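You operate a simulated robot arm through the tools that you are given. There is no shell and no other tool. Be economical: measure what you need, move in short steps, check, and stop when the job is done.

You run a simulated robot arm. Do the job below in one go: nothing can be reset, and whatever is moved stays where it is left.

JOB
Slot the card that matches the yellow bag's label, then unpin, unclamp and lift the bag into the tray.
Fine: the pin goes back into its block; the blue bag stays where it is.

Only the result counts: the job must be done as asked and must still hold three seconds after the hand-in. Knocking over, shifting, dropping, spilling or breaking anything else fails it.

ROBOT AND FRAMES
A 7-joint arm with a two-finger parallel gripper, fixed in place. Base frame: the origin is at the foot of the arm, x ahead of it, y to its left, z up. Lengths are in mm, angles in rad, forces in N, time in s.
Its first joint turns from -2.897 to 2.897 rad. Payload 4.4 kg.
The tool frame sits at the grasp point between the pads (the TCP): z along the fingers, y along the line on which they close. The tips reach 23 mm beyond it. The gripper opens to 94 mm. The fingers are 38 mm wide and 10 mm thick; the gripper's body (54 by 96 mm) begins 39 mm behind the TCP.
Orientation is that of the tool frame in the base frame, as a unit quaternion [x, y, z, w]. With the fingers straight down and closing along the base's y, the tool's x points along the base's -x, its y along +y and its z along -z.

CONTROLS
- The arm moves only by the tool apply_moves. Its argument "commands" is a list of rows, each an object (a shift or turn left out is 0, a gripper value left out holds the last) with "dp": the shift along the tool's x, y, z in units of 20 mm (1.0 is 20 mm), a list of three; "delta_rot": the turn, a rotation vector about the tool's x, y, z in units of 4 degrees (1.0 is 4 degrees), a list of three; "fingers": the gripper command, from -1 (fully open) to 1 (shut), values between in proportion. In form: [{"dp": [dx, dy, dz], "delta_rot": [rx, ry, rz], "fingers": fingers}, ...]. A call has 1 to 10 rows; each row shifts and turns the commanded pose from where the row before left it, along the tool's axes as they then stand. A call with a number of a shift or a turn outside -1 to 1 is refused whole. Rows are played at 5 a second. More than 50 mm and 0.15 rad between two rows, or a gripper value outside its range, and nothing of the call is played. A pose out of reach is approached as far as the arm can. The call stops where the force on the tool passes 90 N (or 10 N more than at its start, if that is more) or the arm is blocked; 0.2 s more then pass. The fingers move at their own pace (about 72 mm/s each) and stop on an object; they squeeze with about 40 N. The grip force told is the motor's: it shows also when the fingers shut on nothing. Time passes only in rows, and 0.2 s behind the last, so rows that do not move let the fingers close. The reply holds the time, the measured pose of the TCP, the force on the tool along the base axes, the opening and the grip force, in the units named above and with some noise.
- Cameras (640 x 400 px; columns grow to the right, rows downward): "scene" is fixed at [219.6, -499.7, 1742]; the picture's right is [0.94, -0.35, 0.00], its down [-0.19, -0.50, -0.84] and it looks along [0.30, 0.79, -0.54] (base axes); focal length 318 px, centre (320, 200). "wrist" rides on the gripper at [-39, 0, -44] in the tool frame; the picture's right is [0.00, -1.00, 0.00], its down [0.97, 0.00, -0.24] and it looks along [0.24, 0.00, 0.97] (tool axes); focal length 218 px, centre (320, 200). There is no depth. A picture from a camera that has moved, and an enlarged one, comes with that camera's place and axes in the base frame and with its lens.
- camera(camera): a new picture of that camera. It takes no simulated time.
- inspect(camera, box): a new picture of the part [left, top, right, bottom] of that camera's present view, enlarged. It takes no simulated time.
- job_done(): hands the job in; it is judged then, once.

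Go step by step. Nothing tells you positions but the pictures and the camera data: compare them with the known pose of the tool, close in by small moves and look again before you grip or let go. The budget is 120 turns and 68 pictures, counting those below and the enlarged ones. Unless the task says otherwise, let go and move clear before handing in, and close with one line.

The tools are called by a JSON object that holds its "fn" and its "kwargs". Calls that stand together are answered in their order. apply_moves: Moves the arm, as the interface text tells. Its arguments: {"type":"object","properties":{"commands":{"type":"array","items":{"type":"object","properties":{"dp":{"type":"array","items":{"type":"number"}},"delta_rot":{"type":"array","items":{"type":"number"}},"fingers":{"type":"number"}}}}},"required":["commands"]} The other tools are called the same way: camera (camera) takes a picture; inspect (camera, box) takes an enlarged picture of a part of a camera's view; job_done () hands the job in.

At the start:

```text
time_s: 0.0
eef_pos: [690.4, 384.2, 1410.4]
ee_rot: [0.0, 1.0, 0.0, -0.001]
wrist_force: [1.1, -0.3, 0.6]
grip_width: 94.1
grasp_force: 0.1
```

scene: 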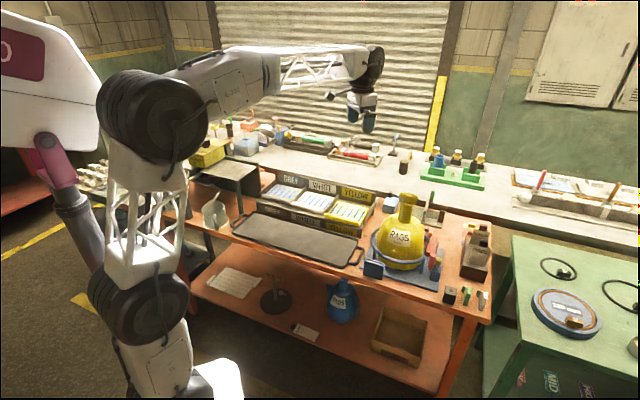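
wrist: 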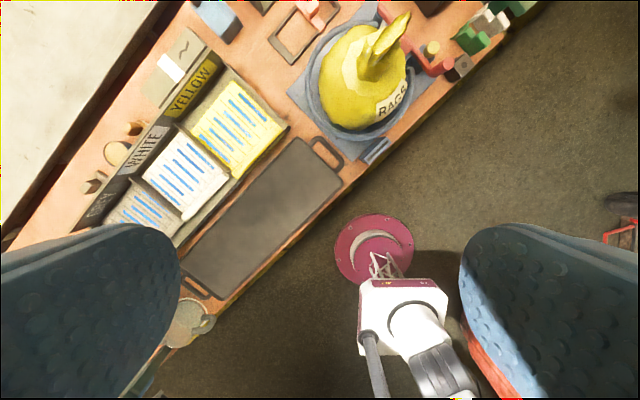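

I see a bench with a yellow bag in a ring clamp, a tray, and card bins labelled grey/white/yellow. I'll take enlarged views first to identify the parts.

{"fn": "inspect", "kwargs": {"camera": "scene", "box": [340, 170, 500, 320]}}

{"fn": "inspect", "kwargs": {"camera": "scene", "box": [180, 130, 390, 270]}}

{"fn": "inspect", "kwargs": {"camera": "wrist", "box": [240, 0, 540, 200]}}

{"fn": "inspect", "kwargs": {"camera": "wrist", "box": [60, 0, 360, 240]}}

```text
2.67 times, centred on (420, 245) of scene
camera zoom: at [219.6, -499.7, 1742.0], right [0.94, -0.35, 0.0], down [-0.19, -0.5, -0.84], along [0.3, 0.79, -0.54], focal length 847 px, centre (53, 80)
```

zoom: 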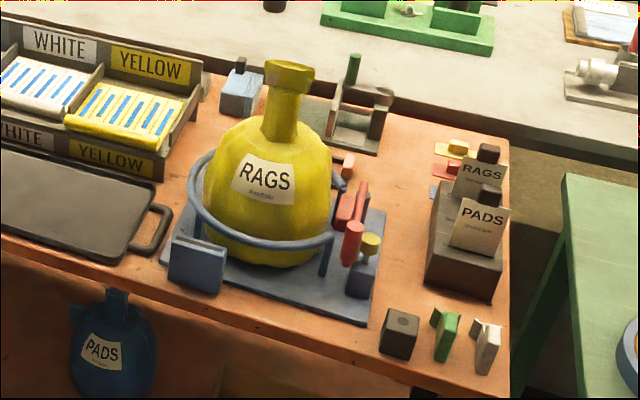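

```text
2.86 times, centred on (285, 200) of scene
camera zoom: at [219.6, -499.7, 1742.0], right [0.94, -0.35, 0.0], down [-0.19, -0.5, -0.84], along [0.3, 0.79, -0.54], focal length 908 px, centre (420, 200)
```

zoom: 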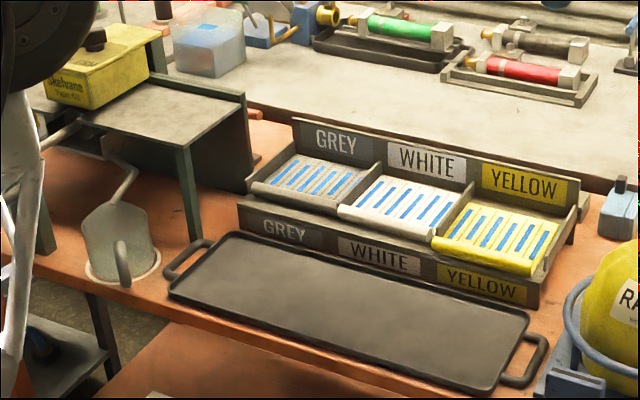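

```text
2.00 times, centred on (390, 100) of wrist
camera zoom: at [729.5, 383.3, 1454.3], right [0.0, -1.0, 0.0], down [-0.97, 0.0, 0.24], along [-0.24, 0.0, -0.97], focal length 436 px, centre (180, 400)
```

zoom: 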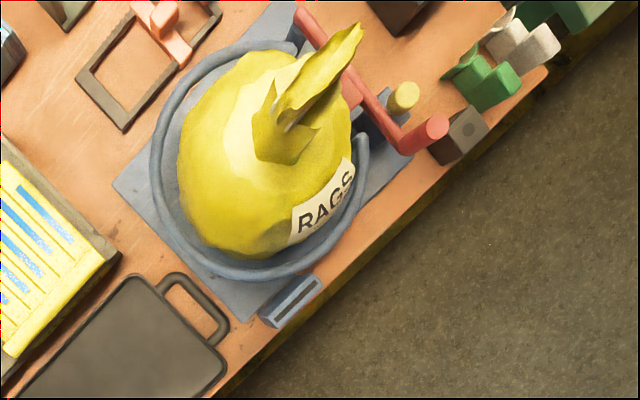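

```text
1.67 times, centred on (210, 120) of wrist
camera zoom: at [729.5, 383.3, 1454.3], right [0.0, -1.0, 0.0], down [-0.97, 0.0, 0.24], along [-0.24, 0.0, -0.97], focal length 364 px, centre (503, 333)
```

zoom: 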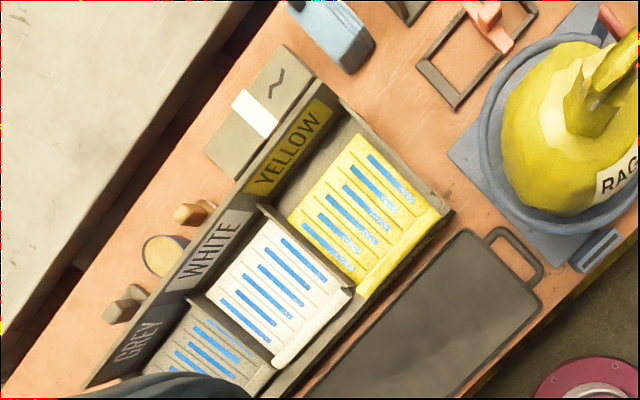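

The bag seems to be at about (870, 270), with the RAGS/PADS cards to the right of it. The bench runs diagonally at about 45°. I'll move the wrist camera over that area for a closer look.

{"fn": "apply_moves", "kwargs": {"commands": [{"dp": [-0.8, -1, 0.5]}, {"dp": [-0.8, -1, 0.5]}, {"dp": [-0.8, -1, 0.5]}, {"dp": [-0.8, -1, 0.5]}, {"dp": [-0.8, -1, 0.5]}, {"dp": [-0.8, -1, 0.5]}, {"dp": [-0.8, -1, 0.5]}, {"dp": [-0.8, -1, 0.5]}, {"dp": [-0.8, -1, 0.5]}, {"dp": [-0.8, -1, 0.5]}]}}

{"fn": "camera", "kwargs": {"camera": "wrist"}}

```text
time_s: 2.2
eef_pos: [849.7, 182.6, 1311.0]
ee_rot: [0.0, 1.0, 0.001, 0.001]
wrist_force: [-0.5, -0.7, 0.6]
grip_width: 93.6
grasp_force: 0.1
```

```text
61 pictures are left
camera wrist: at [888.6, 182.5, 1354.6], right [0.0, -1.0, 0.0], down [-0.97, 0.0, 0.24], along [-0.24, 0.0, -0.97], focal length 218 px, centre (320, 200)
```

wrist: 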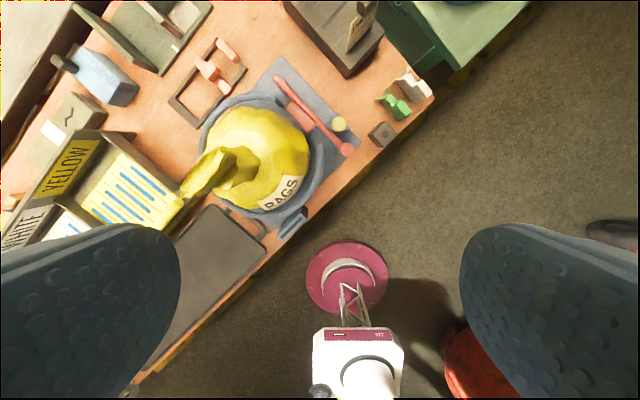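

The wrist and scene views agree: the small dark block with a hole has its top at about (914, 54, 890). I'll turn the tool 45° to line up with the bench and move toward the cards.

{"fn": "apply_moves", "kwargs": {"commands": [{"dp": [-1, -1, 0.6]}, {"dp": [-1, -1, 0.6]}, {"dp": [-1, -1, 0.6]}, {"dp": [-1, -1, 0.6]}, {"dp": [-1, -1, 0.6]}, {"delta_rot": [0, 0, 1]}, {"delta_rot": [0, 0, 1]}, {"delta_rot": [0, 0, 1]}, {"delta_rot": [0, 0, 1]}, {"delta_rot": [0, 0, 1]}]}}

{"fn": "apply_moves", "kwargs": {"commands": [{"delta_rot": [0, 0, 1]}, {"delta_rot": [0, 0, 1]}, {"delta_rot": [0, 0, 1]}, {"delta_rot": [0, 0, 1]}, {"delta_rot": [0, 0, 1]}, {"delta_rot": [0, 0, 1]}, {"delta_rot": [0, 0, 0.25]}]}}

{"fn": "camera", "kwargs": {"camera": "wrist"}}

```text
time_s: 4.4
eef_pos: [951.1, 84.4, 1251.8]
ee_rot: [0.175, 0.985, 0.0, 0.001]
wrist_force: [0.6, 0.7, 0.3]
grip_width: 94.0
grasp_force: 0.1
```

```text
time_s: 6.0
eef_pos: [949.3, 83.1, 1249.4]
ee_rot: [0.382, 0.924, -0.001, 0.0]
wrist_force: [0.5, -0.2, 0.2]
grip_width: 93.7
grasp_force: 0.1
```

```text
60 pictures are left
camera wrist: at [978.4, 55.9, 1293.9], right [-0.71, -0.71, 0.0], down [-0.69, 0.69, 0.24], along [-0.17, 0.17, -0.97], focal length 218 px, centre (320, 200)
```

wrist: 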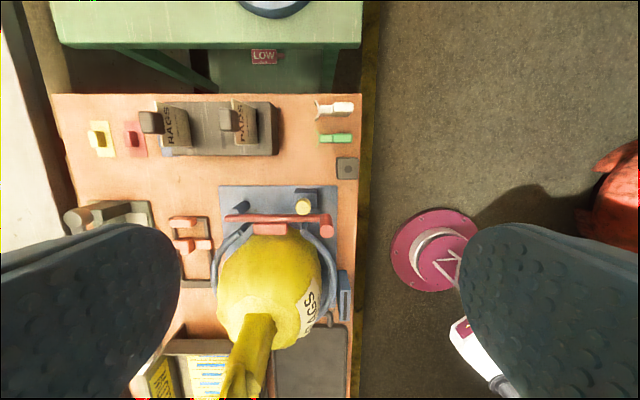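

The bench is exactly at 45° and the camera is now aligned with it. I'll zoom in on the clamp and the card holder.

{"fn": "inspect", "kwargs": {"camera": "wrist", "box": [80, 80, 240, 180]}}

{"fn": "inspect", "kwargs": {"camera": "wrist", "box": [200, 160, 370, 340]}}

{"fn": "inspect", "kwargs": {"camera": "scene", "box": [400, 210, 500, 310]}}

```text
4.00 times, centred on (160, 130) of wrist
camera zoom: at [978.4, 55.9, 1293.9], right [-0.71, -0.71, 0.0], down [-0.69, 0.69, 0.24], along [-0.17, 0.17, -0.97], focal length 873 px, centre (960, 480)
```

zoom: 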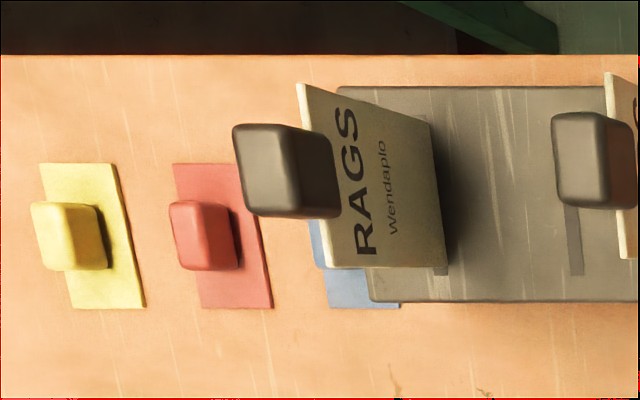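

```text
2.22 times, centred on (285, 250) of wrist
camera zoom: at [978.4, 55.9, 1293.9], right [-0.71, -0.71, 0.0], down [-0.69, 0.69, 0.24], along [-0.17, 0.17, -0.97], focal length 485 px, centre (398, 89)
```

zoom: 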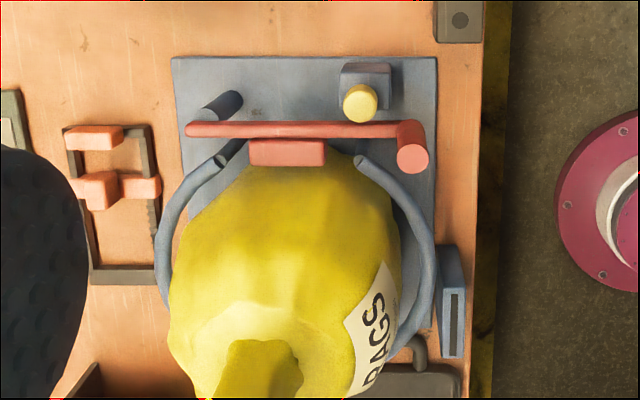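

```text
4.00 times, centred on (450, 260) of scene
camera zoom: at [219.6, -499.7, 1742.0], right [0.94, -0.35, 0.0], down [-0.19, -0.5, -0.84], along [0.3, 0.79, -0.54], focal length 1271 px, centre (-200, -40)
```

zoom: 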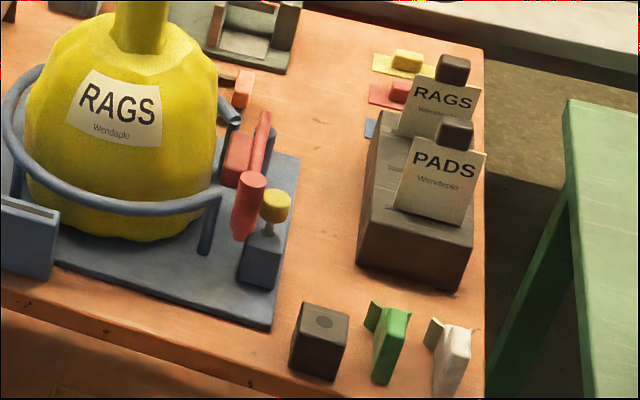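

I put the RAGS card's knob at about (1151, 187, 1000), and the card slot is the blue block at the front-left of the base plate. Next I'll test the reach by moving above the knob.

{"fn": "apply_moves", "kwargs": {"commands": [{"dp": [-0.34, 1, 0.6]}, {"dp": [-0.34, 1, 0.6]}, {"dp": [-0.34, 1, 0.6]}, {"dp": [-0.34, 1, 0.6]}, {"dp": [-0.34, 1, 0.6]}, {"dp": [-0.34, 1, 0.6]}, {"dp": [-0.34, 1, 0.6]}, {"dp": [-0.34, 1, 0.6]}, {"dp": [-0.34, 1, 0.6]}, {"dp": [-0.34, 1, 0.6]}]}}

{"fn": "camera", "kwargs": {"camera": "wrist"}}

```text
time_s: 8.2
eef_pos: [1141.1, 178.5, 1132.3]
ee_rot: [0.382, 0.924, 0.0, 0.0]
wrist_force: [-0.6, 0.1, 0.3]
grip_width: 94.2
grasp_force: 0.1
```

```text
56 pictures are left
camera wrist: at [1167.9, 149.8, 1175.5], right [-0.71, -0.71, 0.0], down [-0.69, 0.69, 0.24], along [-0.17, 0.17, -0.97], focal length 218 px, centre (320, 200)
```

wrist: 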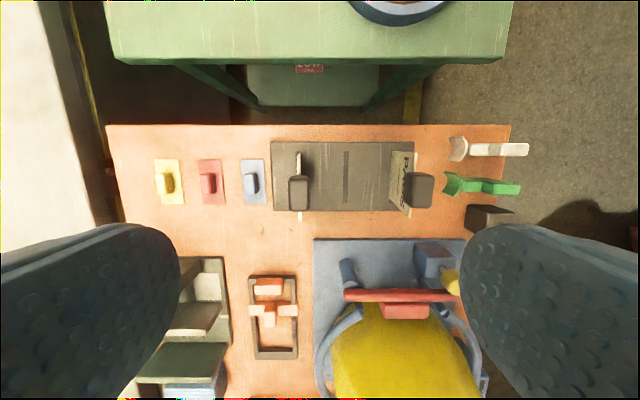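

The arm reaches it. I'll zoom in on the knob to pin down its position.

{"fn": "inspect", "kwargs": {"camera": "wrist", "box": [250, 140, 350, 230]}}

{"fn": "inspect", "kwargs": {"camera": "wrist", "box": [380, 130, 540, 300]}}

```text
4.44 times, centred on (300, 185) of wrist
camera zoom: at [1167.9, 149.8, 1175.5], right [-0.71, -0.71, 0.0], down [-0.69, 0.69, 0.24], along [-0.17, 0.17, -0.97], focal length 970 px, centre (409, 267)
```

zoom: 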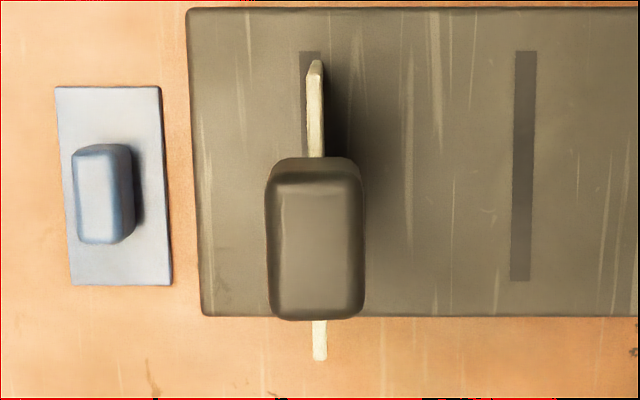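

```text
2.35 times, centred on (460, 215) of wrist
camera zoom: at [1167.9, 149.8, 1175.5], right [-0.71, -0.71, 0.0], down [-0.69, 0.69, 0.24], along [-0.17, 0.17, -0.97], focal length 514 px, centre (-9, 165)
```

zoom: 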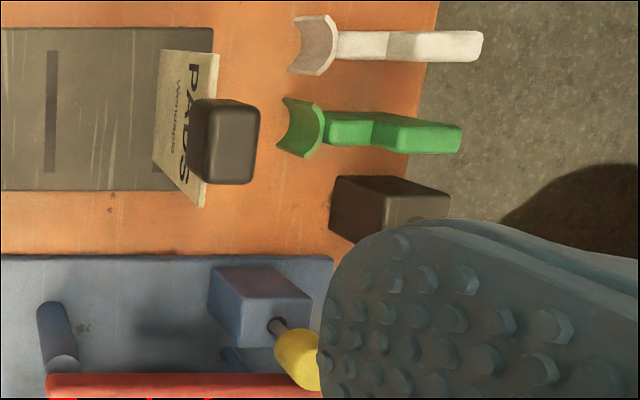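

The knob top is at about (1153, 187, 1010), roughly 14 × 22 mm. I'll centre over it, narrow the fingers and come down to just above it to check.

{"fn": "apply_moves", "kwargs": {"commands": [{"dp": [-0.06, 0.36, 0], "fingers": 0}, {"dp": [-0.06, 0.36, 0]}, {"dp": [0, 0, 0.8]}, {"dp": [0, 0, 0.8]}, {"dp": [0, 0, 0.8]}, {"dp": [0, 0, 0.8]}]}}

{"fn": "camera", "kwargs": {"camera": "wrist"}}

{"fn": "inspect", "kwargs": {"camera": "scene", "box": [430, 180, 530, 280]}}

```text
time_s: 9.6
eef_pos: [1151.3, 186.4, 1067.5]
ee_rot: [0.382, 0.924, 0.0, 0.0]
wrist_force: [-0.5, 0.4, 0.0]
grip_width: 46.9
grasp_force: 0.0
```

```text
53 pictures are left
camera wrist: at [1179.4, 157.7, 1111.0], right [-0.71, -0.71, 0.0], down [-0.69, 0.69, 0.24], along [-0.17, 0.17, -0.97], focal length 218 px, centre (320, 200)
```

wrist: 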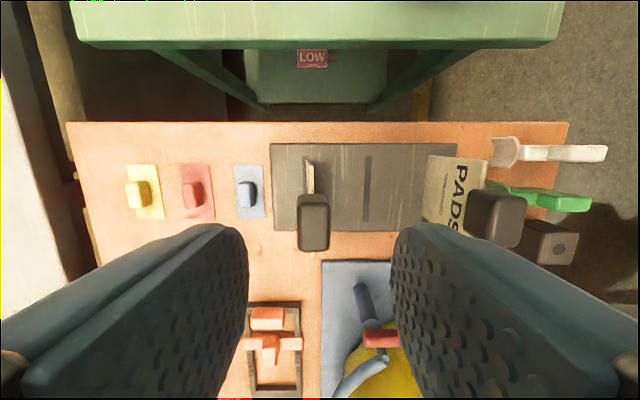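

```text
4.00 times, centred on (480, 230) of scene
camera zoom: at [219.6, -499.7, 1742.0], right [0.94, -0.35, 0.0], down [-0.19, -0.5, -0.84], along [0.3, 0.79, -0.54], focal length 1271 px, centre (-320, 80)
```

zoom: 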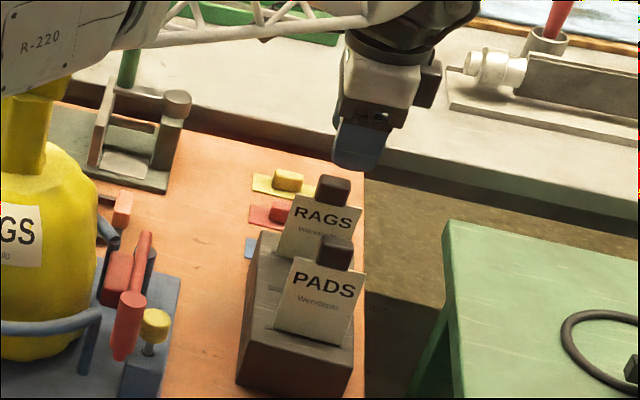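

The knob is within about 3 mm of centre, so I'll descend to z≈1001 and grip it.

{"fn": "apply_moves", "kwargs": {"commands": [{"dp": [0, 0.12, 0.8]}, {"dp": [0, 0, 0.8]}, {"dp": [0, 0, 0.8]}, {"dp": [0, 0, 0.8]}, {"dp": [0, 0, 0.1], "fingers": 1}, {"fingers": 1}, {"fingers": 1}]}}

{"fn": "inspect", "kwargs": {"camera": "scene", "box": [430, 180, 530, 280]}}

{"fn": "camera", "kwargs": {"camera": "wrist"}}

```text
time_s: 11.2
eef_pos: [1153.8, 187.5, 1000.6]
ee_rot: [0.382, 0.924, 0.001, -0.001]
wrist_force: [8.4, 6.3, 5.6]
grip_width: 17.8
grasp_force: 40.0
```

```text
4.00 times, centred on (480, 230) of scene
camera zoom: at [219.6, -499.7, 1742.0], right [0.94, -0.35, 0.0], down [-0.19, -0.5, -0.84], along [0.3, 0.79, -0.54], focal length 1271 px, centre (-320, 80)
```

zoom: 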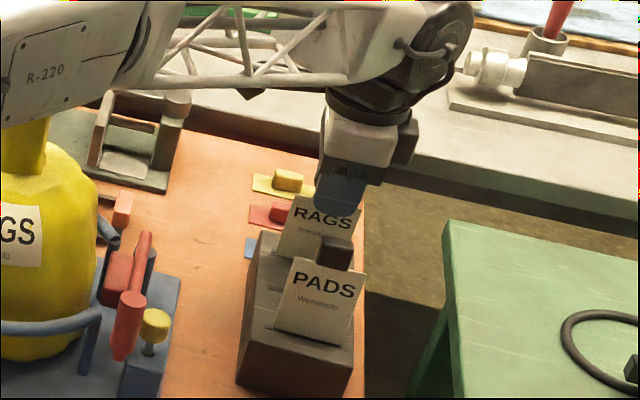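

```text
50 pictures are left
camera wrist: at [1181.7, 159.7, 1045.6], right [-0.71, -0.71, 0.0], down [-0.69, 0.69, 0.24], along [-0.17, 0.17, -0.97], focal length 218 px, centre (320, 200)
```

wrist: 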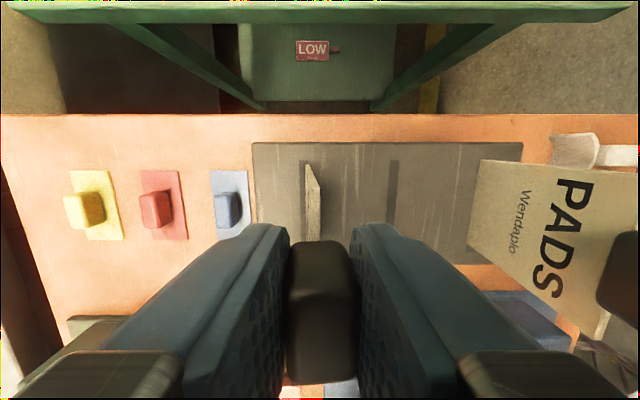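

The knob is gripped at 17.8 mm wide. I'll lift straight up and look at the card.

{"fn": "apply_moves", "kwargs": {"commands": [{"dp": [0, 0, -0.5], "fingers": 1}, {"dp": [0, 0, -0.8]}, {"dp": [0, 0, -0.8]}, {"dp": [0, 0, -0.8]}, {"dp": [0, 0, -0.8]}, {"dp": [0, 0, -0.8]}, {"dp": [0, 0, -0.8]}, {"dp": [0, 0, -0.8]}]}}

{"fn": "inspect", "kwargs": {"camera": "scene", "box": [420, 160, 520, 260]}}

```text
time_s: 13.0
eef_pos: [1152.0, 187.1, 1122.5]
ee_rot: [0.383, 0.924, 0.0, 0.0]
wrist_force: [-0.3, 0.0, -1.1]
grip_width: 16.8
grasp_force: 40.2
```

```text
4.00 times, centred on (470, 210) of scene
camera zoom: at [219.6, -499.7, 1742.0], right [0.94, -0.35, 0.0], down [-0.19, -0.5, -0.84], along [0.3, 0.79, -0.54], focal length 1271 px, centre (-280, 160)
```

zoom: 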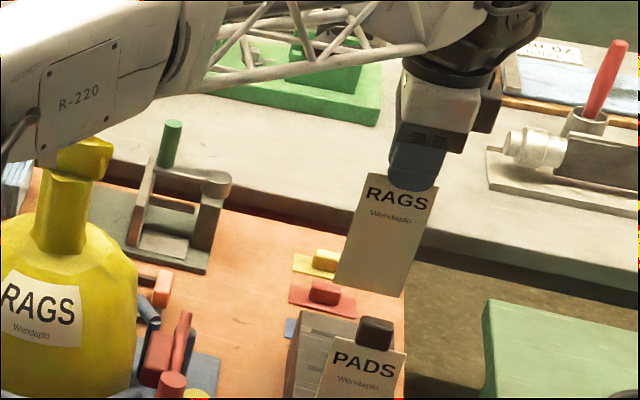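

The RAGS card is in hand, with its bottom about 136 mm below the TCP. I'll raise it and carry it toward the front edge of the bench, clear of the PADS card and the bag.

{"fn": "apply_moves", "kwargs": {"commands": [{"dp": [0, 0, -1]}, {"dp": [0, 0, -1]}, {"dp": [0, 0, -1]}, {"dp": [0, 0, -0.9]}, {"dp": [0, -1, 0]}, {"dp": [0, -1, 0]}, {"dp": [0, -1, 0]}, {"dp": [0, -1, 0]}, {"dp": [0, -1, 0]}, {"dp": [0, -1, 0]}]}}

{"fn": "apply_moves", "kwargs": {"commands": [{"dp": [0, -1, 0]}, {"dp": [0, -1, 0]}, {"dp": [0, -1, 0]}, {"dp": [0, -1, 0]}, {"dp": [0, -1, 0]}, {"dp": [0, -1, 0]}, {"dp": [0, -1, 0]}, {"dp": [0, -0.3, 0]}, {"dp": [1, 0, 0]}, {"dp": [1, 0, 0]}]}}

{"fn": "camera", "kwargs": {"camera": "scene"}}

```text
time_s: 15.2
eef_pos: [1067.6, 102.5, 1198.4]
ee_rot: [0.383, 0.924, 0.0, 0.0]
wrist_force: [0.9, -0.2, -0.9]
grip_width: 16.8
grasp_force: 39.8
```

```text
time_s: 17.4
eef_pos: [937.1, 28.8, 1200.3]
ee_rot: [0.383, 0.924, 0.0, 0.0]
wrist_force: [-0.1, 1.2, 0.0]
grip_width: 16.6
grasp_force: 40.1
```

```text
48 pictures are left
```

scene: 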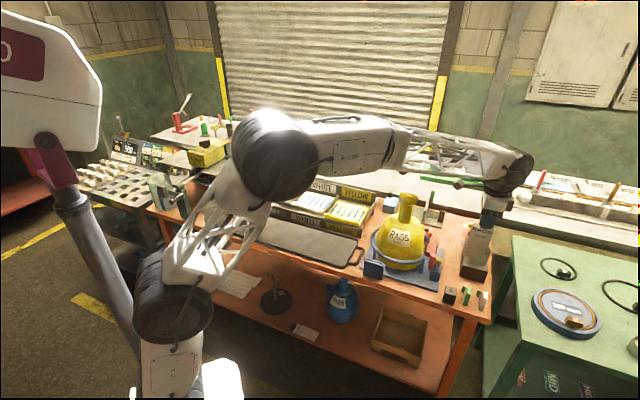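

I'm now in line with the slot. I'll zoom the scene camera on the slot block to refine its position.

{"fn": "inspect", "kwargs": {"camera": "scene", "box": [350, 240, 400, 290]}}

{"fn": "apply_moves", "kwargs": {"commands": [{"dp": [1, -0.5, 0]}, {"dp": [1, -0.5, 0]}, {"dp": [1, -0.5, 0]}, {"dp": [1, -0.5, 0]}, {"dp": [1, -0.5, 0]}, {"dp": [1, -0.5, 0]}, {"dp": [1, 0, 0]}, {"dp": [1, 0, 0]}, {"dp": [1, 0, 0]}, {"dp": [1, 0, 0]}]}}

{"fn": "camera", "kwargs": {"camera": "wrist"}}

```text
8.00 times, centred on (375, 265) of scene
camera zoom: at [219.6, -499.7, 1742.0], right [0.94, -0.35, 0.0], down [-0.19, -0.5, -0.84], along [0.3, 0.79, -0.54], focal length 2542 px, centre (-120, -320)
```

zoom: 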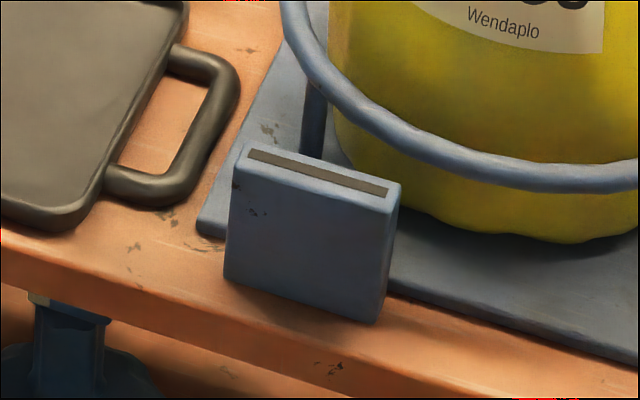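

```text
time_s: 19.6
eef_pos: [753.2, 126.2, 1200.0]
ee_rot: [0.383, 0.924, 0.0, 0.0]
wrist_force: [0.1, -0.1, -0.8]
grip_width: 16.7
grasp_force: 39.7
```

```text
46 pictures are left
camera wrist: at [780.3, 98.7, 1244.0], right [-0.71, -0.71, 0.0], down [-0.69, 0.69, 0.24], along [-0.17, 0.17, -0.97], focal length 218 px, centre (320, 200)
```

wrist: 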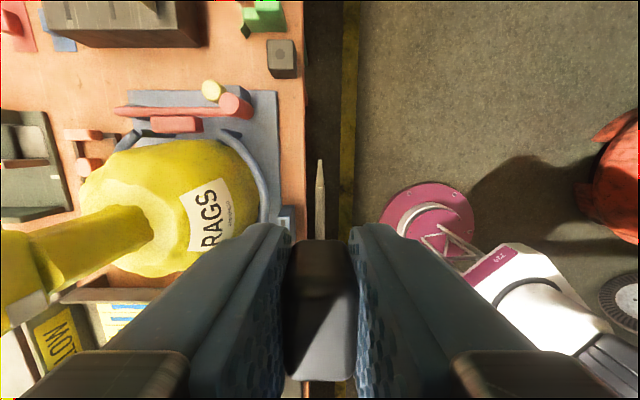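

The slot is near e≈340 and n≈677 in bench axes, with its top at about z 914. I'll move further along so the wrist camera looks straight down on it, with the card off to the side.

{"fn": "apply_moves", "kwargs": {"commands": [{"dp": [1, 0, 0]}, {"dp": [1, 0, 0]}, {"dp": [1, 0, 0.5]}, {"dp": [1, 0, 1]}, {"dp": [1, 0, 1]}, {"dp": [1, 0, 0]}, {"dp": [0.5, 0, 0]}]}}

{"fn": "camera", "kwargs": {"camera": "wrist"}}

```text
time_s: 21.2
eef_pos: [658.8, 219.1, 1151.1]
ee_rot: [0.383, 0.924, 0.0, 0.0]
wrist_force: [0.7, 0.5, -0.4]
grip_width: 16.4
grasp_force: 40.4
```

```text
45 pictures are left
camera wrist: at [686.9, 190.3, 1194.6], right [-0.71, -0.71, 0.0], down [-0.69, 0.69, 0.24], along [-0.17, 0.17, -0.97], focal length 218 px, centre (320, 200)
```

wrist: 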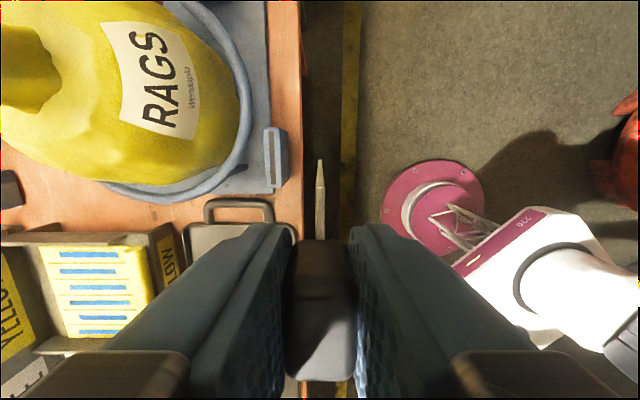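

{"fn": "inspect", "kwargs": {"camera": "wrist", "box": [240, 110, 340, 220]}}

```text
3.64 times, centred on (290, 165) of wrist
camera zoom: at [686.9, 190.3, 1194.6], right [-0.71, -0.71, 0.0], down [-0.69, 0.69, 0.24], along [-0.17, 0.17, -0.97], focal length 794 px, centre (429, 327)
```

zoom: 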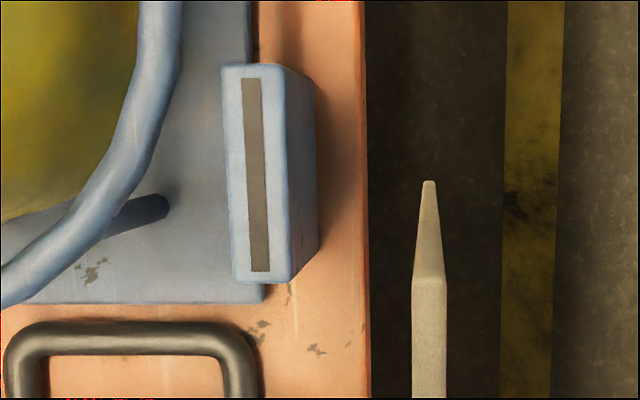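

I now put the slot centre at e≈335, n≈681.6 and z≈910, about 67 × 6.5 mm. The card is about 64.5 mm wide and sits 3 mm off the TCP in −e. I'll move above the slot and stop about 12 mm over it to compare.

{"fn": "apply_moves", "kwargs": {"commands": [{"dp": [-0.7, 1, 0]}, {"dp": [-0.68, 1, 0]}, {"dp": [0, 1, 0]}, {"dp": [0, 0.06, 1]}, {"dp": [0, 0, 1]}, {"dp": [0, 0, 1]}, {"dp": [0, 0, 1]}, {"dp": [0, 0, 0.6]}, {}]}}

{"fn": "inspect", "kwargs": {"camera": "scene", "box": [350, 220, 410, 280]}}

{"fn": "inspect", "kwargs": {"camera": "wrist", "box": [260, 100, 380, 260]}}

```text
time_s: 23.2
eef_pos: [722.3, 242.3, 1061.3]
ee_rot: [0.383, 0.924, -0.001, -0.001]
wrist_force: [-0.5, -0.5, -0.1]
grip_width: 16.6
grasp_force: 40.1
```

```text
6.67 times, centred on (380, 250) of scene
camera zoom: at [219.6, -499.7, 1742.0], right [0.94, -0.35, 0.0], down [-0.19, -0.5, -0.84], along [0.3, 0.79, -0.54], focal length 2119 px, centre (-80, -133)
```

zoom: 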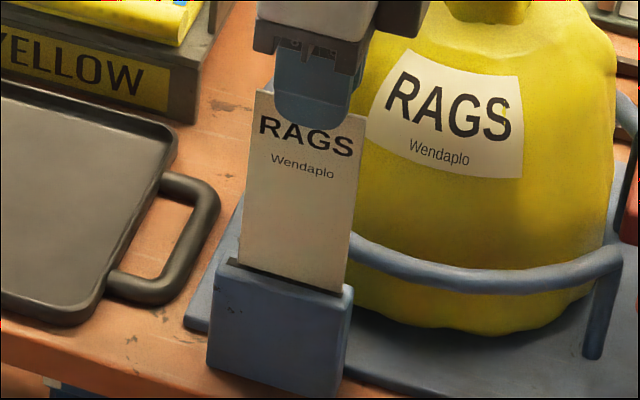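

```text
2.50 times, centred on (320, 180) of wrist
camera zoom: at [750.4, 214.0, 1103.3], right [-0.71, -0.71, 0.0], down [-0.69, 0.69, 0.24], along [-0.17, 0.17, -0.97], focal length 546 px, centre (320, 250)
```

zoom: 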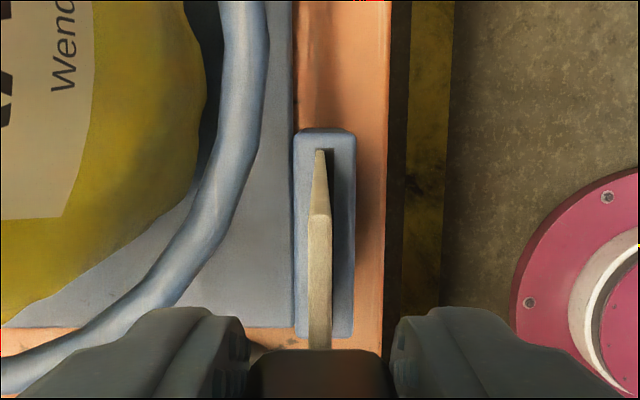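

The card looks nearly aligned. I'll take closer zooms of the gap.

{"fn": "inspect", "kwargs": {"camera": "scene", "box": [365, 250, 389, 270]}}

{"fn": "inspect", "kwargs": {"camera": "wrist", "box": [305, 125, 345, 165]}}

```text
16.00 times, centred on (377, 260) of scene
camera zoom: at [219.6, -499.7, 1742.0], right [0.94, -0.35, 0.0], down [-0.19, -0.5, -0.84], along [0.3, 0.79, -0.54], focal length 5085 px, centre (-592, -760)
```

zoom: 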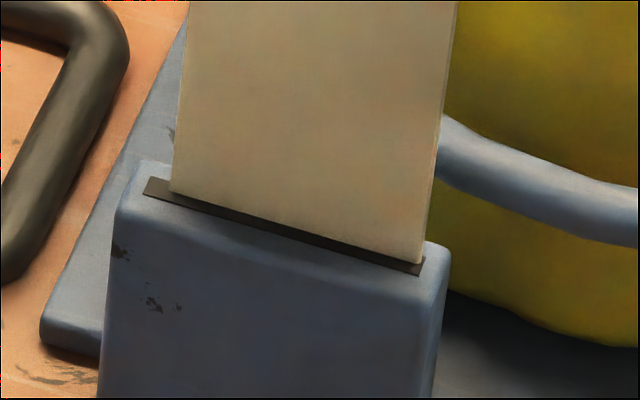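

```text
10.00 times, centred on (325, 145) of wrist
camera zoom: at [750.4, 214.0, 1103.3], right [-0.71, -0.71, 0.0], down [-0.69, 0.69, 0.24], along [-0.17, 0.17, -0.97], focal length 2183 px, centre (270, 750)
```

zoom: 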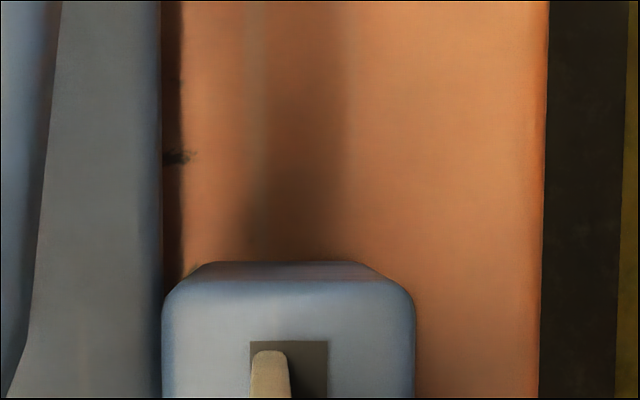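

The card bottom is about level with the slot top. It is roughly 1.7 mm too far in +n and 2 mm too far in +e, so I'll correct that and lower slowly.

{"fn": "apply_moves", "kwargs": {"commands": [{"dp": [0.11, -0.083, -0.1]}, {}, {"dp": [0, 0, 0.3]}, {"dp": [0, 0, 0.3]}, {}]}}

{"fn": "inspect", "kwargs": {"camera": "scene", "box": [365, 250, 389, 270]}}

{"fn": "inspect", "kwargs": {"camera": "wrist", "box": [305, 125, 345, 165]}}

```text
time_s: 24.4
eef_pos: [722.2, 242.9, 1048.1]
ee_rot: [0.382, 0.924, 0.001, 0.0]
wrist_force: [0.6, -0.3, -0.4]
grip_width: 16.7
grasp_force: 40.2
```

```text
16.00 times, centred on (377, 260) of scene
camera zoom: at [219.6, -499.7, 1742.0], right [0.94, -0.35, 0.0], down [-0.19, -0.5, -0.84], along [0.3, 0.79, -0.54], focal length 5085 px, centre (-592, -760)
```

zoom: 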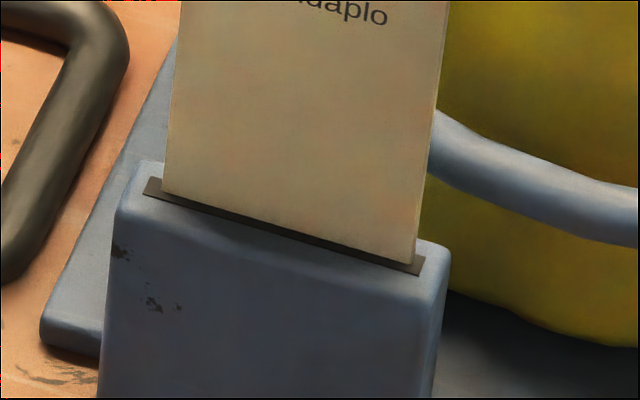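

```text
10.00 times, centred on (325, 145) of wrist
camera zoom: at [748.6, 214.6, 1092.3], right [-0.71, -0.71, 0.0], down [-0.69, 0.69, 0.24], along [-0.17, 0.17, -0.97], focal length 2183 px, centre (270, 750)
```

zoom: 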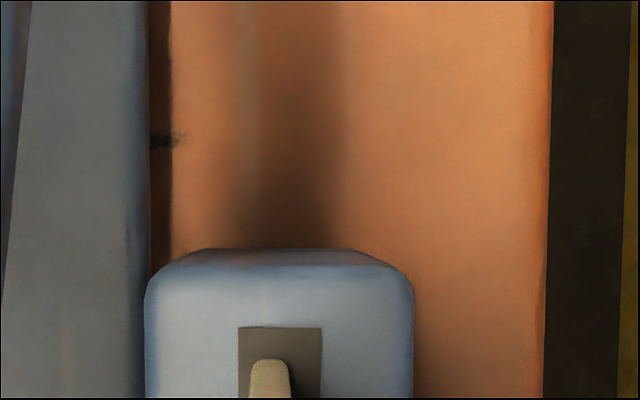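

The card has entered the slot cleanly. I'll make a small correction and keep lowering until it touches bottom.

{"fn": "apply_moves", "kwargs": {"commands": [{"dp": [0.06, -0.035, 0.3]}, {"dp": [0, 0, 0.4]}, {"dp": [0, 0, 0.4]}, {}]}}

{"fn": "apply_moves", "kwargs": {"commands": [{"dp": [0, 0, 0.3]}, {"dp": [0, 0, 0.3]}, {}]}}

{"fn": "inspect", "kwargs": {"camera": "scene", "box": [360, 235, 395, 275]}}

```text
time_s: 25.4
eef_pos: [720.6, 242.4, 1027.9]
ee_rot: [0.383, 0.924, 0.0, 0.0]
wrist_force: [0.2, -0.2, -0.1]
grip_width: 16.5
grasp_force: 40.1
```

```text
time_s: 26.2
eef_pos: [721.1, 242.7, 1013.7]
ee_rot: [0.383, 0.924, 0.002, 0.0]
wrist_force: [-0.3, -0.1, 0.0]
grip_width: 16.8
grasp_force: 40.2
```

```text
10.00 times, centred on (378, 255) of scene
camera zoom: at [219.6, -499.7, 1742.0], right [0.94, -0.35, 0.0], down [-0.19, -0.5, -0.84], along [0.3, 0.79, -0.54], focal length 3178 px, centre (-255, -350)
```

zoom: 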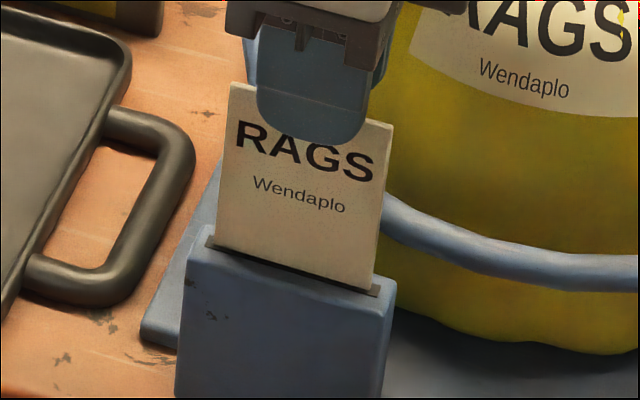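

The force is still zero, so I'll go down in small steps until contact.

{"fn": "apply_moves", "kwargs": {"commands": [{"dp": [0, 0, 0.2]}, {"dp": [0, 0, 0.2]}]}}

{"fn": "apply_moves", "kwargs": {"commands": [{"dp": [0, 0, 0.2]}, {}]}}

{"fn": "apply_moves", "kwargs": {"commands": [{"dp": [0, 0, 0.15]}, {}]}}

```text
time_s: 26.8
eef_pos: [721.1, 243.3, 1007.2]
ee_rot: [0.382, 0.924, 0.001, 0.0]
wrist_force: [0.2, 0.2, 0.2]
grip_width: 16.8
grasp_force: 40.6
```

```text
time_s: 27.4
eef_pos: [720.5, 243.6, 1004.4]
ee_rot: [0.383, 0.924, 0.0, 0.0]
wrist_force: [-0.2, -1.1, 1.9]
grip_width: 16.7
grasp_force: 39.6
```

```text
time_s: 28.0
eef_pos: [720.2, 242.8, 1002.6]
ee_rot: [0.383, 0.924, 0.001, 0.001]
wrist_force: [1.8, -1.2, 38.8]
grip_width: 17.0
grasp_force: 39.8
```

The card is seated, with contact at z≈1003. I'll ease up slightly, open the fingers and retreat straight up.

{"fn": "apply_moves", "kwargs": {"commands": [{"dp": [0, 0, -0.08]}, {"fingers": 0.2}, {"fingers": 0.2}, {"fingers": 0.2}]}}

{"fn": "apply_moves", "kwargs": {"commands": [{"dp": [0, 0, -0.3]}, {"dp": [0, 0, -0.6]}, {"dp": [0, 0, -1]}, {"dp": [0, 0, -1]}, {"dp": [0, 0, -1]}, {"dp": [0, 0, -1]}, {"dp": [0, 0, -1]}, {"dp": [0, 0, -1]}, {"dp": [0, 0, -1]}, {"dp": [0, 0, -1]}]}}

{"fn": "camera", "kwargs": {"camera": "scene"}}

```text
time_s: 29.0
eef_pos: [720.7, 242.7, 999.9]
ee_rot: [0.383, 0.924, 0.0, -0.001]
wrist_force: [-1.0, -0.6, 0.3]
grip_width: 37.7
grasp_force: 0.1
```

```text
time_s: 31.2
eef_pos: [720.0, 242.6, 1179.9]
ee_rot: [0.383, 0.924, 0.0, 0.0]
wrist_force: [0.0, 0.5, -0.3]
grip_width: 37.6
grasp_force: 0.1
```

```text
36 pictures are left
```

scene: 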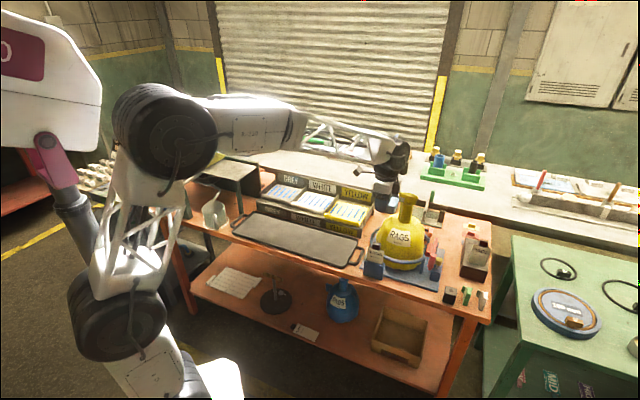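

The card is in its slot. The pin head is at about e=549, n=761, z=931, so I'll move there for a close look at the clamp.

{"fn": "apply_moves", "kwargs": {"commands": [{"dp": [-1, 0, 0]}, {"dp": [-1, 0, 0]}, {"dp": [-1, 0, 0]}, {"dp": [-1, 0, 0]}, {"dp": [-1, 0, 0]}, {"dp": [-1, 0, 0]}, {"dp": [-1, 0, 0]}, {"dp": [-1, 1, 0]}, {"dp": [-1, 1, 0]}, {"dp": [-1, 1, 0]}]}}

{"fn": "camera", "kwargs": {"camera": "wrist"}}

{"fn": "inspect", "kwargs": {"camera": "wrist", "box": [200, 100, 400, 225]}}

{"fn": "inspect", "kwargs": {"camera": "scene", "box": [415, 235, 465, 285]}}

```text
time_s: 33.4
eef_pos: [905.0, 144.6, 1178.6]
ee_rot: [0.382, 0.924, 0.0, 0.0]
wrist_force: [-0.1, 0.7, 1.0]
grip_width: 37.6
grasp_force: 0.1
```

```text
35 pictures are left
camera wrist: at [932.0, 116.5, 1222.2], right [-0.71, -0.71, 0.0], down [-0.69, 0.69, 0.24], along [-0.17, 0.17, -0.97], focal length 218 px, centre (320, 200)
```

wrist: 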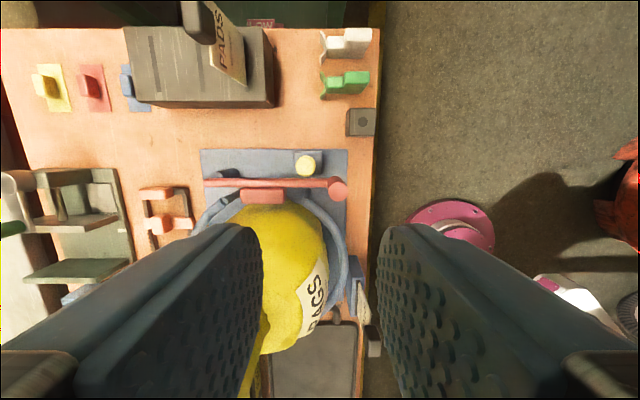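

```text
3.20 times, centred on (300, 162) of wrist
camera zoom: at [932.0, 116.5, 1222.2], right [-0.71, -0.71, 0.0], down [-0.69, 0.69, 0.24], along [-0.17, 0.17, -0.97], focal length 698 px, centre (384, 320)
```

zoom: 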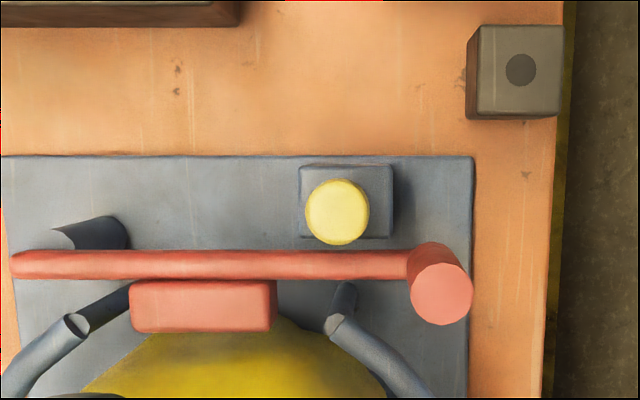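

```text
8.00 times, centred on (440, 260) of scene
camera zoom: at [219.6, -499.7, 1742.0], right [0.94, -0.35, 0.0], down [-0.19, -0.5, -0.84], along [0.3, 0.79, -0.54], focal length 2542 px, centre (-640, -280)
```

zoom: 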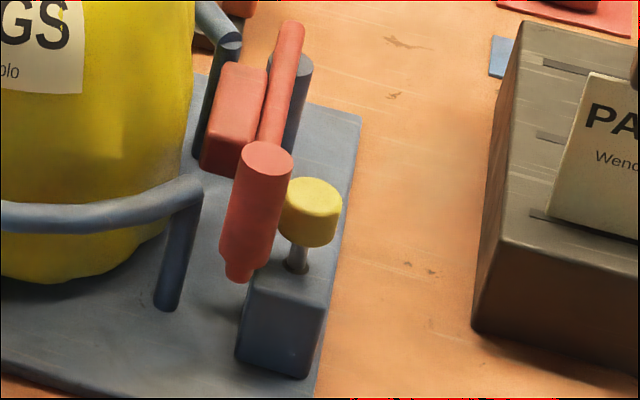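

The horizontal red bar is at z≈921 along e≈527, with its handle rising to about 982, and the yellow pin head (27 mm across) is beside it. I take the free-standing dark cube with the empty hole to be the pin's block. I'll approach the pin head offset in +e so the fingers clear the bar and handle.

{"fn": "apply_moves", "kwargs": {"commands": [{"dp": [-0.6, 0.46, 0]}, {"dp": [-0.615, 0.455, 0]}, {"dp": [0, 0, 1]}, {"dp": [0, 0, 1]}, {"dp": [0, 0, 1]}, {"dp": [0, 0, 1]}, {"dp": [0, 0, 1]}, {"dp": [0, 0, 1]}, {"dp": [0, 0, 1]}, {"dp": [0, 0, 1]}]}}

{"fn": "camera", "kwargs": {"camera": "wrist"}}

{"fn": "inspect", "kwargs": {"camera": "scene", "box": [415, 225, 475, 285]}}

```text
time_s: 35.6
eef_pos: [935.3, 139.8, 1017.9]
ee_rot: [0.383, 0.924, 0.0, 0.0]
wrist_force: [-0.8, 0.1, -0.3]
grip_width: 37.8
grasp_force: 0.0
```

```text
32 pictures are left
camera wrist: at [962.3, 111.3, 1061.2], right [-0.71, -0.71, 0.0], down [-0.69, 0.69, 0.24], along [-0.17, 0.17, -0.97], focal length 218 px, centre (320, 200)
```

wrist: 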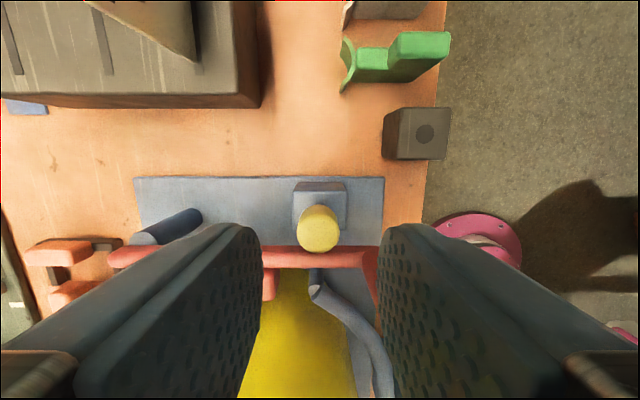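

```text
6.67 times, centred on (445, 255) of scene
camera zoom: at [219.6, -499.7, 1742.0], right [0.94, -0.35, 0.0], down [-0.19, -0.5, -0.84], along [0.3, 0.79, -0.54], focal length 2119 px, centre (-513, -167)
```

zoom: 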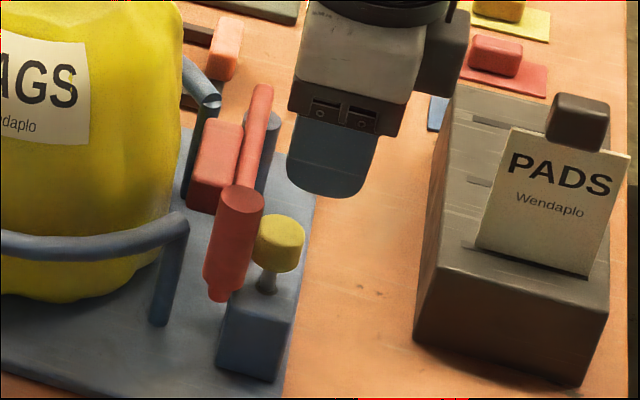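

The pin head is centred between the fingers, so I'll descend to z≈946 and close.

{"fn": "apply_moves", "kwargs": {"commands": [{"dp": [0, 0, 1]}, {"dp": [0, 0, 1]}, {"dp": [0, 0, 0.8]}, {"dp": [0, 0, 0.8]}, {}]}}

{"fn": "inspect", "kwargs": {"camera": "scene", "box": [415, 225, 475, 285]}}

{"fn": "camera", "kwargs": {"camera": "wrist"}}

```text
time_s: 36.8
eef_pos: [935.8, 138.6, 948.6]
ee_rot: [0.382, 0.924, 0.001, 0.001]
wrist_force: [31.9, -26.5, 22.0]
grip_width: 37.4
grasp_force: 0.0
```

```text
6.67 times, centred on (445, 255) of scene
camera zoom: at [219.6, -499.7, 1742.0], right [0.94, -0.35, 0.0], down [-0.19, -0.5, -0.84], along [0.3, 0.79, -0.54], focal length 2119 px, centre (-513, -167)
```

zoom: 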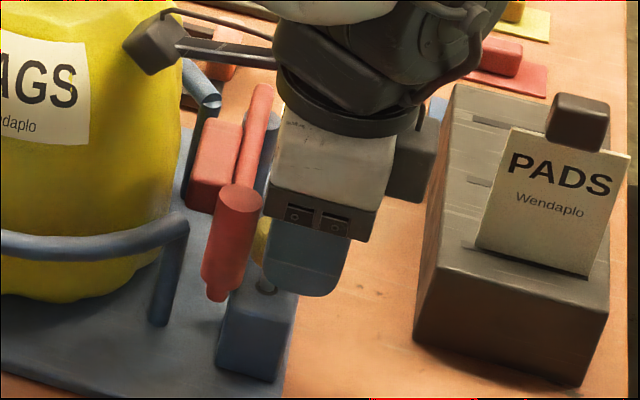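

```text
29 pictures are left
camera wrist: at [963.6, 110.6, 991.6], right [-0.71, -0.71, 0.0], down [-0.69, 0.69, 0.24], along [-0.17, 0.17, -0.97], focal length 218 px, centre (320, 200)
```

wrist: 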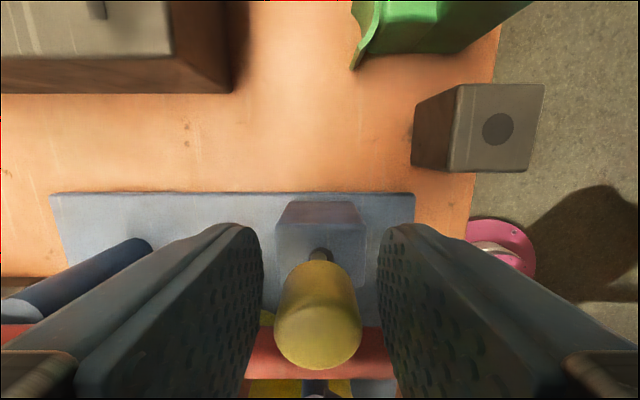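

There is contact: the gripper body's corner is touching the handle top and being pushed in +e. I'll back off up and in +e.

{"fn": "apply_moves", "kwargs": {"commands": [{"dp": [-0.1, 0, -0.3]}, {}]}}

{"fn": "inspect", "kwargs": {"camera": "scene", "box": [420, 235, 460, 275]}}

```text
time_s: 37.4
eef_pos: [936.0, 138.8, 952.9]
ee_rot: [0.382, 0.924, 0.0, 0.0]
wrist_force: [11.6, -16.7, -0.3]
grip_width: 37.5
grasp_force: 0.2
```

```text
10.00 times, centred on (440, 255) of scene
camera zoom: at [219.6, -499.7, 1742.0], right [0.94, -0.35, 0.0], down [-0.19, -0.5, -0.84], along [0.3, 0.79, -0.54], focal length 3178 px, centre (-880, -350)
```

zoom: 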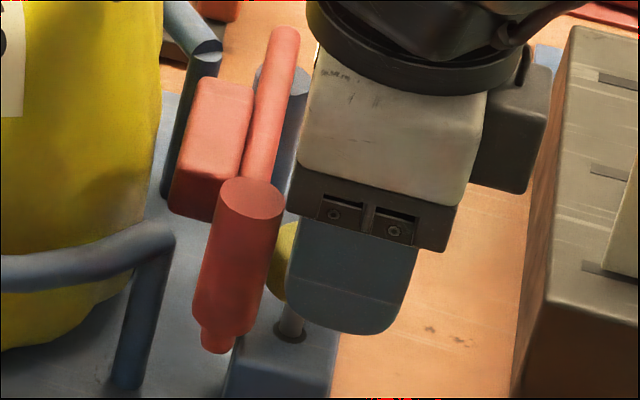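

{"fn": "apply_moves", "kwargs": {"commands": [{"dp": [-0.15, 0, 0]}, {}]}}

```text
time_s: 38.0
eef_pos: [937.4, 136.8, 952.1]
ee_rot: [0.383, 0.924, 0.0, 0.0]
wrist_force: [-0.2, 0.1, 0.2]
grip_width: 37.9
grasp_force: 0.0
```

It's free now, and the fingers still span the head's sides. Closing.

{"fn": "apply_moves", "kwargs": {"commands": [{"fingers": 1}, {"fingers": 1}, {"fingers": 1}]}}

```text
time_s: 38.8
eef_pos: [938.3, 136.5, 952.5]
ee_rot: [0.382, 0.924, 0.0, 0.0]
wrist_force: [0.4, -0.2, 0.1]
grip_width: 23.1
grasp_force: 40.1
```

It's gripped at 23 mm. I'll draw the pin straight up.

{"fn": "apply_moves", "kwargs": {"commands": [{"dp": [0, 0, -0.3]}, {"dp": [0, 0, -0.5]}, {"dp": [0, 0, -0.7]}, {"dp": [0, 0, -1]}, {"dp": [0, 0, -1]}, {"dp": [0, 0, -1]}]}}

{"fn": "inspect", "kwargs": {"camera": "scene", "box": [420, 210, 480, 290]}}

```text
time_s: 40.2
eef_pos: [938.4, 136.4, 1042.8]
ee_rot: [0.383, 0.924, 0.0, 0.0]
wrist_force: [0.0, 0.5, -1.1]
grip_width: 23.0
grasp_force: 40.5
```

```text
5.00 times, centred on (450, 250) of scene
camera zoom: at [219.6, -499.7, 1742.0], right [0.94, -0.35, 0.0], down [-0.19, -0.5, -0.84], along [0.3, 0.79, -0.54], focal length 1589 px, centre (-330, -50)
```

zoom: 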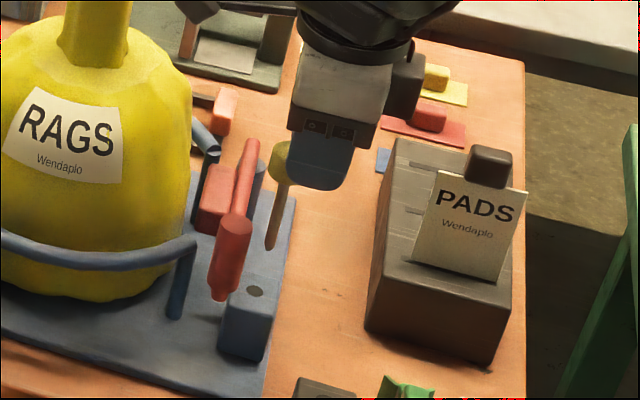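

The pin is out, with its tip about 106 mm below the TCP. I'll carry it over the dark block, moving +e first and then −n.

{"fn": "apply_moves", "kwargs": {"commands": [{"dp": [-1, 0, 0]}, {"dp": [-1, 0, 0]}, {"dp": [-0.8, 0, 0]}, {"dp": [0, -1, 0]}, {"dp": [0, -1, 0]}, {"dp": [0, -1, 0]}, {"dp": [0, -0.9, 0]}, {}]}}

{"fn": "camera", "kwargs": {"camera": "wrist"}}

{"fn": "inspect", "kwargs": {"camera": "scene", "box": [425, 240, 485, 310]}}

```text
time_s: 42.0
eef_pos: [921.5, 41.0, 1042.4]
ee_rot: [0.382, 0.924, 0.0, 0.001]
wrist_force: [0.9, -0.3, 0.1]
grip_width: 22.6
grasp_force: 39.7
```

```text
26 pictures are left
camera wrist: at [948.8, 13.1, 1085.6], right [-0.71, -0.71, 0.0], down [-0.69, 0.69, 0.24], along [-0.17, 0.17, -0.97], focal length 218 px, centre (320, 200)
```

wrist: 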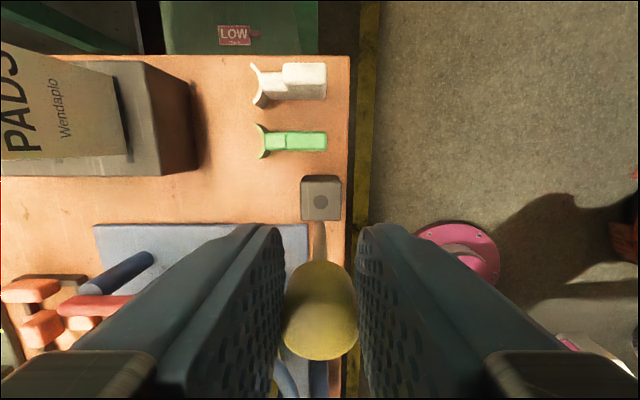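

```text
5.71 times, centred on (455, 275) of scene
camera zoom: at [219.6, -499.7, 1742.0], right [0.94, -0.35, 0.0], down [-0.19, -0.5, -0.84], along [0.3, 0.79, -0.54], focal length 1816 px, centre (-451, -229)
```

zoom: 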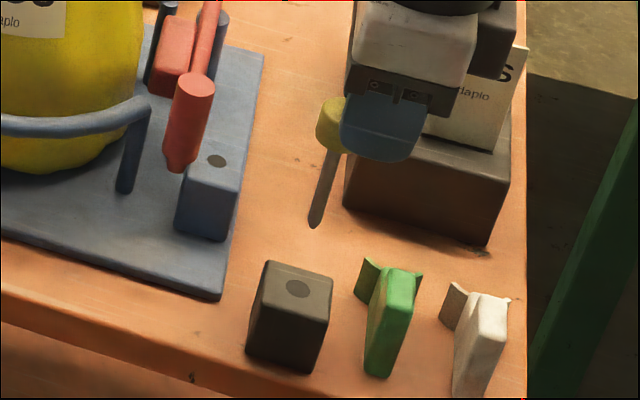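

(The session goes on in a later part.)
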